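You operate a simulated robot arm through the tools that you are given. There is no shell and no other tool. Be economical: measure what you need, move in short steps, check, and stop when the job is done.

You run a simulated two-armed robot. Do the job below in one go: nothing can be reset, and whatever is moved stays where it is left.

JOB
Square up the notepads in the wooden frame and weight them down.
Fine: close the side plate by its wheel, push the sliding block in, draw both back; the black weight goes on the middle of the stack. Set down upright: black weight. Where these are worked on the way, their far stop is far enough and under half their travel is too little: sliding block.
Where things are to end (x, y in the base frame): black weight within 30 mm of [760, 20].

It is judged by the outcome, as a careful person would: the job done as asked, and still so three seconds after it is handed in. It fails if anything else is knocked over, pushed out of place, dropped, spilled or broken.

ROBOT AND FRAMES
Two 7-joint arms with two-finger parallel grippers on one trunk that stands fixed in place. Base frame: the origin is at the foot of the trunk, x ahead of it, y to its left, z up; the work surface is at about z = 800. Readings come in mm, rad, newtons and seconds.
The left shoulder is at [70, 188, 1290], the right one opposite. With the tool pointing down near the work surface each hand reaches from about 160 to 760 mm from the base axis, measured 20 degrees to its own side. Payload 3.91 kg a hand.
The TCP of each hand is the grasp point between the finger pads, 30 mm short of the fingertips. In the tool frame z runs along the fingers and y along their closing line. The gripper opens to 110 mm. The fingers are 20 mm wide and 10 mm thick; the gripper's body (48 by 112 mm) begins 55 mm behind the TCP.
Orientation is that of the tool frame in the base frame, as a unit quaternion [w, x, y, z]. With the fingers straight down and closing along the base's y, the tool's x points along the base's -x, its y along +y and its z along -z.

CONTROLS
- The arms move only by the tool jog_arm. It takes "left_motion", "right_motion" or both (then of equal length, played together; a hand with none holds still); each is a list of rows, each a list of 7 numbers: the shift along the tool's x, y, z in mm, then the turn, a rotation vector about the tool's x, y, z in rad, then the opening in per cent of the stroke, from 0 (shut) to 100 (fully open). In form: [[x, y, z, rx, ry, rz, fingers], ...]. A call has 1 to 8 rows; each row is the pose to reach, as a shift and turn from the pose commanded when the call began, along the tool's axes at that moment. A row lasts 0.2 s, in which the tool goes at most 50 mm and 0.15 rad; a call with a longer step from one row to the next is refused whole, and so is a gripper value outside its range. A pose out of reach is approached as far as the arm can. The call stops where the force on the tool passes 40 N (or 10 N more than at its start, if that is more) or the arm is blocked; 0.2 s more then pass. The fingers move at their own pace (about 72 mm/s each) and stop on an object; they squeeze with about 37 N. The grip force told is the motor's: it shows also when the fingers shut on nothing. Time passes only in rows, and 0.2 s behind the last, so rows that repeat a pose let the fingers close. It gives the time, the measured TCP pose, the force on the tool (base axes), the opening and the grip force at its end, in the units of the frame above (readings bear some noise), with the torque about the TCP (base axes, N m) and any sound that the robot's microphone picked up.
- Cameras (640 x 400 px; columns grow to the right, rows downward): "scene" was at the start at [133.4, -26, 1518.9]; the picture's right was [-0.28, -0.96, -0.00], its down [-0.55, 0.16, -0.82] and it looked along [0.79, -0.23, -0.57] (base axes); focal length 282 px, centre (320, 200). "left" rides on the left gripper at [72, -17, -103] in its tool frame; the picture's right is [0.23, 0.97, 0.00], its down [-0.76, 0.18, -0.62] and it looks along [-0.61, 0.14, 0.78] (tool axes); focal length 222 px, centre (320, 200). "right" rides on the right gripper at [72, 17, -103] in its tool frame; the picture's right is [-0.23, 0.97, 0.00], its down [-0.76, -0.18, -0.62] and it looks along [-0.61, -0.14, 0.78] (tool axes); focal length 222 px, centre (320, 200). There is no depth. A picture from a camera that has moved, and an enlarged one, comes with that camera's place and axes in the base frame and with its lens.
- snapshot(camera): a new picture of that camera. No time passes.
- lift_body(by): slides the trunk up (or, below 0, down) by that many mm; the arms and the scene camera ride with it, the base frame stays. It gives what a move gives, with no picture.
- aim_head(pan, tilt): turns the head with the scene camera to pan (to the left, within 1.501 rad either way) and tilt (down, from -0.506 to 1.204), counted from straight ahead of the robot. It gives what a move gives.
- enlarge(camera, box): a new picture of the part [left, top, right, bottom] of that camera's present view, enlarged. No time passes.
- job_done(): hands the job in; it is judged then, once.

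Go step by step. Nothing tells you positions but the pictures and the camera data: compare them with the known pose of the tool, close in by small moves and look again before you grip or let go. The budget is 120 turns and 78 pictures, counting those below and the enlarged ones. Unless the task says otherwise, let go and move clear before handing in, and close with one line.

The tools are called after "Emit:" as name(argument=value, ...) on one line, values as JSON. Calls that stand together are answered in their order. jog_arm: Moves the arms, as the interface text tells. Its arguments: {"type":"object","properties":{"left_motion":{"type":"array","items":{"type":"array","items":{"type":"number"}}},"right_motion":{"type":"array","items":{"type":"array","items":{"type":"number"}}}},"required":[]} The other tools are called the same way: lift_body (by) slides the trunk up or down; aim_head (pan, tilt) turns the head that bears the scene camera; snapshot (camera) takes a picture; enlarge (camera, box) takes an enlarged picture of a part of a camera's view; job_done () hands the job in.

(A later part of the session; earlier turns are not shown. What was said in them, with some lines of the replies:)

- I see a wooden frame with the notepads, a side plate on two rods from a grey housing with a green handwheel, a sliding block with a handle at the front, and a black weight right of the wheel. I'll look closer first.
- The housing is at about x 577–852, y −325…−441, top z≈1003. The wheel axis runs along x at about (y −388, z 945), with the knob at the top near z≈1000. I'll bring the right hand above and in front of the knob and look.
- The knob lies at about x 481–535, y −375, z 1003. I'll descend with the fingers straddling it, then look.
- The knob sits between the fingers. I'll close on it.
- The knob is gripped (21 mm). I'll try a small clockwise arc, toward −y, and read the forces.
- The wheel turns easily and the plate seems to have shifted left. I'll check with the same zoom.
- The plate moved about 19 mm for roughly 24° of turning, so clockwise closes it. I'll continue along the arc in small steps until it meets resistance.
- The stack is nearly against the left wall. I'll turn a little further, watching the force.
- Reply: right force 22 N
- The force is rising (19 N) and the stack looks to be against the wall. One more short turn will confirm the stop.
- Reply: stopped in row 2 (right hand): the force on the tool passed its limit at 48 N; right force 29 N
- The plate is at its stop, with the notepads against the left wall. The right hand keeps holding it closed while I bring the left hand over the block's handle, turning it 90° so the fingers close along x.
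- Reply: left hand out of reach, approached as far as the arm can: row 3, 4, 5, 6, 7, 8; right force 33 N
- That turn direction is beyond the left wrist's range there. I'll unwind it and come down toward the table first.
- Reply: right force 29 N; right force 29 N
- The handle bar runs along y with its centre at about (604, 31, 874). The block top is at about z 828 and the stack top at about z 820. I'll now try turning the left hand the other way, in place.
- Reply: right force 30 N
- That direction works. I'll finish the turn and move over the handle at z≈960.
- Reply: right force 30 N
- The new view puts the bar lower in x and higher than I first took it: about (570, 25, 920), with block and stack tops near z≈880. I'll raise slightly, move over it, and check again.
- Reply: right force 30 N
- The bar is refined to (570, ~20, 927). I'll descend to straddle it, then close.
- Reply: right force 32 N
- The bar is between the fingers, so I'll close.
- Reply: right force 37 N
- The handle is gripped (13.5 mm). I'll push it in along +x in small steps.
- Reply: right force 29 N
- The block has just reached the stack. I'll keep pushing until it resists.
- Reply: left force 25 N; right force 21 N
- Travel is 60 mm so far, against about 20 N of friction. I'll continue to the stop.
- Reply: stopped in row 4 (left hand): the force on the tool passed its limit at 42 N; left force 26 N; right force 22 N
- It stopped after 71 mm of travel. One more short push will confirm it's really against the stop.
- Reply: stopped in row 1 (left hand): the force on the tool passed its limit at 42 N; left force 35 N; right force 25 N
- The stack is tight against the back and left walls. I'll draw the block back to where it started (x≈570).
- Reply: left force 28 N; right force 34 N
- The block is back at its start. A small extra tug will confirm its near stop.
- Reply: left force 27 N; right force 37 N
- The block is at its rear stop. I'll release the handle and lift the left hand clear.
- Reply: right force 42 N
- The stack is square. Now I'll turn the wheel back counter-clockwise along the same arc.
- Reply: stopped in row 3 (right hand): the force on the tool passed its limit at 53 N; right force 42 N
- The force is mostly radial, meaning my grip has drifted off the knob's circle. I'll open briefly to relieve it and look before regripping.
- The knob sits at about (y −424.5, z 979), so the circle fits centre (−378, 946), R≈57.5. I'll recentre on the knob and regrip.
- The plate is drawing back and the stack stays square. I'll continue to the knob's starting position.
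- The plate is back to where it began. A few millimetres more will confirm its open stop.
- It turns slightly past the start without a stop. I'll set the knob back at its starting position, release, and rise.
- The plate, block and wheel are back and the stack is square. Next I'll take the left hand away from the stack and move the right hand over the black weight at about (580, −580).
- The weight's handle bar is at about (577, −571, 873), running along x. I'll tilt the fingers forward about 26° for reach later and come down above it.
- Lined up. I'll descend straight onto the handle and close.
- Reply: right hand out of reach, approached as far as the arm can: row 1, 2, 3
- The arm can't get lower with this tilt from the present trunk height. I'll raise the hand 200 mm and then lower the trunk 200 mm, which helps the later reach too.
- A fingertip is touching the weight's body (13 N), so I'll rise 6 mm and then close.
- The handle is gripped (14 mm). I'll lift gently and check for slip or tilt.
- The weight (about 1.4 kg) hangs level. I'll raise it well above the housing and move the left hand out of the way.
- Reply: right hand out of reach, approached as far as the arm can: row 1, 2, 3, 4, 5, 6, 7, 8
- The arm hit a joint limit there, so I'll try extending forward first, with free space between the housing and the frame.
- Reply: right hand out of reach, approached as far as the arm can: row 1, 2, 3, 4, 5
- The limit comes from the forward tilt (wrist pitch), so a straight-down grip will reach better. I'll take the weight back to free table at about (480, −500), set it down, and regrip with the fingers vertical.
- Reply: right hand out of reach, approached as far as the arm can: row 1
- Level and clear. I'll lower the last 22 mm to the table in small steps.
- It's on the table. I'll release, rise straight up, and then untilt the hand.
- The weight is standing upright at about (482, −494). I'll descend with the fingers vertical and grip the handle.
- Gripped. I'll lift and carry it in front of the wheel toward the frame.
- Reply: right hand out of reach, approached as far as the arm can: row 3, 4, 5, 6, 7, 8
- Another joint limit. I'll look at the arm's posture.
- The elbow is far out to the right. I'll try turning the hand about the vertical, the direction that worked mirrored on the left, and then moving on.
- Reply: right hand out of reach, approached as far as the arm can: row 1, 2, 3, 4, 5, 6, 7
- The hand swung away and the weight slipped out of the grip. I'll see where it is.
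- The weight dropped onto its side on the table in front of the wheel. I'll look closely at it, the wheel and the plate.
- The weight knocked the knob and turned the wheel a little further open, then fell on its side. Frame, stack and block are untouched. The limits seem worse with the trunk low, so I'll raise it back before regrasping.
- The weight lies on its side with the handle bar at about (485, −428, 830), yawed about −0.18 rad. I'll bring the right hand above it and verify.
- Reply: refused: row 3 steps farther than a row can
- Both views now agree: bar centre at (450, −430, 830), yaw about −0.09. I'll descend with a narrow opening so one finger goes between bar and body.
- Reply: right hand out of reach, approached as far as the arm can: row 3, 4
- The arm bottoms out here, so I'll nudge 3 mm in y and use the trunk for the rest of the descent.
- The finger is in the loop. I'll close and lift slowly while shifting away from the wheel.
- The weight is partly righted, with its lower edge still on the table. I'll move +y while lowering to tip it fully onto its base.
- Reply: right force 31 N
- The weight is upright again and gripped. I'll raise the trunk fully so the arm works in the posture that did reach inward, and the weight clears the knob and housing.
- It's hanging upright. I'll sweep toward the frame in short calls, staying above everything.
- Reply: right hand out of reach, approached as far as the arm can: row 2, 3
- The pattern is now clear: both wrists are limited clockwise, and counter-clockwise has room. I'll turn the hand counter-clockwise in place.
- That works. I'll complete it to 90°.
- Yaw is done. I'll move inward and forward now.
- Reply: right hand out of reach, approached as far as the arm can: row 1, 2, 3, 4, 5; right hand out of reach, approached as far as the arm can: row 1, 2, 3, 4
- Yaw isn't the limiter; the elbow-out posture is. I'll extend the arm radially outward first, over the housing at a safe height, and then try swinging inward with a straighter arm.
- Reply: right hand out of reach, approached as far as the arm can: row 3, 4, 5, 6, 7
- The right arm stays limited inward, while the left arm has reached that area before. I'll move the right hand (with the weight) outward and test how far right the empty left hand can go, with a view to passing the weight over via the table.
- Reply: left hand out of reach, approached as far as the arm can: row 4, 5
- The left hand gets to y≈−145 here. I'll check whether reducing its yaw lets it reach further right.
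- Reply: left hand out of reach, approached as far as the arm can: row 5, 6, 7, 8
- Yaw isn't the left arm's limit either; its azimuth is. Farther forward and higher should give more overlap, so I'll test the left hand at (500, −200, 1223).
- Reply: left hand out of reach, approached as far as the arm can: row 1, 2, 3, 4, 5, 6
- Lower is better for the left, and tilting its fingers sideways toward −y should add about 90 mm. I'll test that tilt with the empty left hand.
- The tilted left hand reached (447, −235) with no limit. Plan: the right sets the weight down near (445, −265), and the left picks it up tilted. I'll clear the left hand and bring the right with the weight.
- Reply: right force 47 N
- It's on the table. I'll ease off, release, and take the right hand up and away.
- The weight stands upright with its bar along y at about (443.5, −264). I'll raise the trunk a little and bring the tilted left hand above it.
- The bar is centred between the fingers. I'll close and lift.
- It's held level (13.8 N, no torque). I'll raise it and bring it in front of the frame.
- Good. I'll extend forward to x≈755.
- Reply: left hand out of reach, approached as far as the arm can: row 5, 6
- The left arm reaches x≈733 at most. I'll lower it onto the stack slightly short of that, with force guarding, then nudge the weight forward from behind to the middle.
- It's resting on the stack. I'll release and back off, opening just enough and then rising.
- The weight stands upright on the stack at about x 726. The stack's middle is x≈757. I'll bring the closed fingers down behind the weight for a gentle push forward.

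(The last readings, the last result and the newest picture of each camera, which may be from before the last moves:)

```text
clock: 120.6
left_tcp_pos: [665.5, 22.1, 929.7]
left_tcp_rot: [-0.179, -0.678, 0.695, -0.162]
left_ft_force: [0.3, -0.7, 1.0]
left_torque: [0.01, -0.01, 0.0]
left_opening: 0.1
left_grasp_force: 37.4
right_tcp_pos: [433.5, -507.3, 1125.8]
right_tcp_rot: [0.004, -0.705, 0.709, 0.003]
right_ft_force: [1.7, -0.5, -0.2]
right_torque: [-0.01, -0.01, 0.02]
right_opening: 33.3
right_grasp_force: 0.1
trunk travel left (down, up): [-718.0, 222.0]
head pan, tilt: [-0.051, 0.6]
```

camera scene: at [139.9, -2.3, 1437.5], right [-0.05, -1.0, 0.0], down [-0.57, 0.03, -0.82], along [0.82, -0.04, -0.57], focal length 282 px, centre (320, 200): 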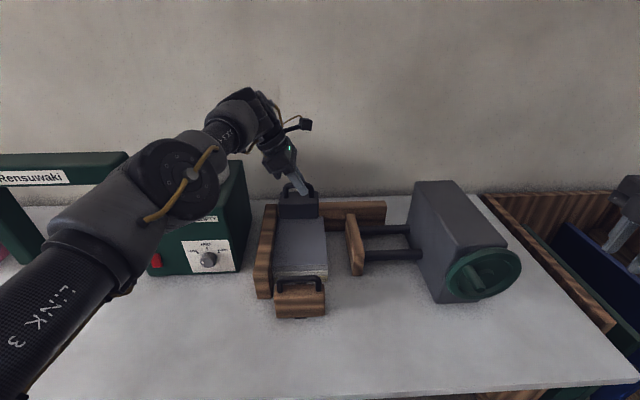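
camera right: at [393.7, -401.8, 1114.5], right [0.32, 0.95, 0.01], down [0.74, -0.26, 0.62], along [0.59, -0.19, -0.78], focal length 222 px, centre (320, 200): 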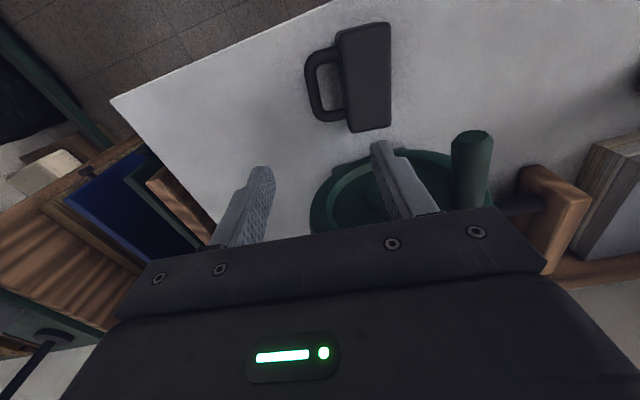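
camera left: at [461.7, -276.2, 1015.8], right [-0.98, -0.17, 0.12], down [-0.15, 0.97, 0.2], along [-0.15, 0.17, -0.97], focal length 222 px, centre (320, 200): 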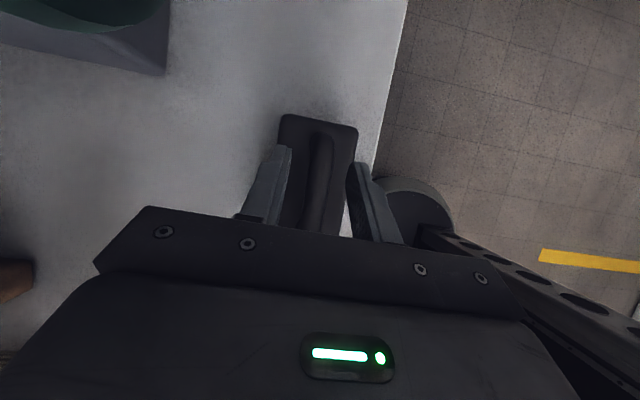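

Nothing touched. I'll push forward in small steps.

Emit:
jog_arm(left_motion=[[0, -8, 0, 0, 0, 0, 0], [0, -15, 0, 0, 0, 0, 0], [0, -21, 0, 0, 0, 0, 0], [0, -26, 0, 0, 0, 0, 0], [0, -31, 0, 0, 0, 0, 0], [0, -36, 0, 0, 0, 0, 0], [0, -40, 0, 0, 0, 0, 0]])

Emit:
enlarge(camera="scene", box=[220, 140, 400, 330])

```text
clock: 122.2
left_tcp_pos: [706.1, 20.2, 928.7]
left_tcp_rot: [-0.179, -0.678, 0.694, -0.163]
left_ft_force: [-5.1, -0.3, -0.5]
left_torque: [0.01, 0.03, -0.01]
left_opening: 0.2
left_grasp_force: 36.8
right_tcp_pos: [434.5, -506.0, 1123.8]
right_tcp_rot: [0.004, -0.706, 0.708, 0.003]
right_ft_force: [0.0, -0.3, -0.3]
right_torque: [-0.03, 0.0, 0.02]
right_opening: 32.9
right_grasp_force: 0.0
trunk travel left (down, up): [-718.0, 222.0]
head pan, tilt: [-0.051, 0.6]
```

```text
2.11 times, centred on (310, 235) of scene
camera zoom: at [136.0, -2.5, 1438.0], right [-0.05, -1.0, 0.0], down [-0.56, 0.03, -0.83], along [0.82, -0.04, -0.56], focal length 593 px, centre (341, 126)
```

zoom: 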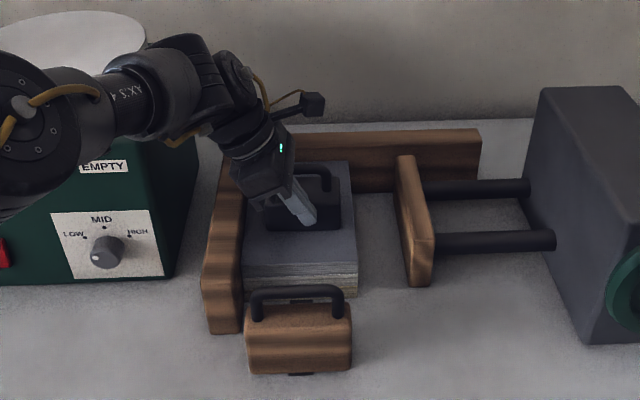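

The weight moves easily (5 N) and is now at about x 746. I'll push 9 mm more, then back off and rise.

Emit:
jog_arm(left_motion=[[0, -4, 0, 0, 0, 0, 0], [0, -9, 0, 0, 0, 0, 0], [0, -9, 0, 0, 0, 0, 0], [0, 10, 0, 0, 0, 0, 0], [0, 35, 0, 0, 0, 0, 0], [18, 50, -33, 0, 0, 0, 0], [38, 60, -72, 0, 0, 0, 0], [58, 75, -110, 0, 0, 0, 0]])

```text
clock: 124.0
left_tcp_pos: [631.5, 26.8, 1053.2]
left_tcp_rot: [-0.178, -0.678, 0.694, -0.164]
left_ft_force: [0.5, 0.1, 1.1]
left_torque: [0.01, -0.03, 0.01]
left_opening: 0.0
left_grasp_force: 37.2
right_tcp_pos: [432.6, -505.7, 1126.1]
right_tcp_rot: [0.004, -0.706, 0.708, 0.003]
right_ft_force: [-0.2, 0.2, 0.5]
right_torque: [0.04, -0.03, -0.02]
right_opening: 33.0
right_grasp_force: 0.0
trunk travel left (down, up): [-718.0, 222.0]
head pan, tilt: [-0.051, 0.6]
```

I'll retract the left hand from the frame and take the last picture to verify.

Emit:
jog_arm(left_motion=[[-10, 35, -10, 0, 0, 0, 20], [-20, 70, -20, 0, 0, 0, 40], [-40, 105, -25, 0, 0, 0, 50], [-60, 140, -30, 0, 0, 0, 50], [-85, 175, -40, 0, 0, 0, 50], [-110, 205, -50, 0, 0, 0, 50], [-135, 230, -60, 0, 0, 0, 50]])

Emit:
enlarge(camera="scene", box=[200, 130, 540, 340])

```text
clock: 125.6
left_tcp_pos: [407.6, 181.8, 1047.5]
left_tcp_rot: [-0.179, -0.678, 0.694, -0.164]
left_ft_force: [-0.2, -0.3, -0.2]
left_torque: [-0.02, -0.01, -0.02]
left_opening: 55.0
left_grasp_force: 0.1
right_tcp_pos: [433.9, -504.6, 1125.9]
right_tcp_rot: [0.004, -0.706, 0.708, 0.002]
right_ft_force: [0.6, 0.5, 0.0]
right_torque: [0.0, -0.03, -0.01]
right_opening: 32.9
right_grasp_force: 0.0
trunk travel left (down, up): [-718.0, 222.0]
head pan, tilt: [-0.051, 0.6]
```

```text
1.88 times, centred on (370, 235) of scene
camera zoom: at [135.9, -0.1, 1438.0], right [-0.05, -1.0, 0.0], down [-0.56, 0.03, -0.83], along [0.82, -0.04, -0.56], focal length 531 px, centre (226, 134)
```

zoom: 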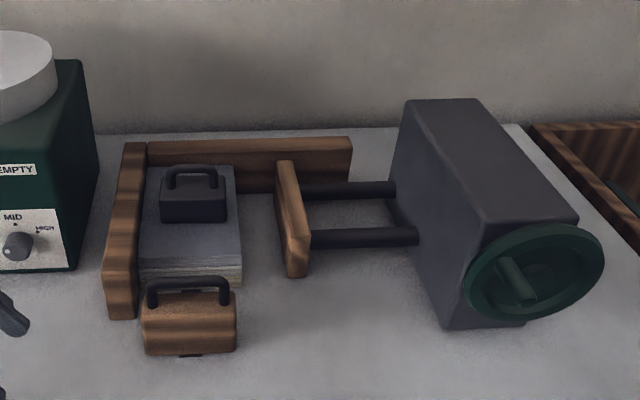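

The weight stands upright at about (757, 20) on the square stack. The plate and block are both drawn back and both hands are clear, so I'm handing in.

Emit:
job_done()

```text
The job is handed in.
```

I handed the job in: the notepads are squared in the frame, the side plate and sliding block are drawn back, and the black weight stands upright at about (757, 20). On the way I dropped the weight once. It knocked the wheel, so the plate now sits further open than where it began; I picked the weight up again and nothing else was disturbed.
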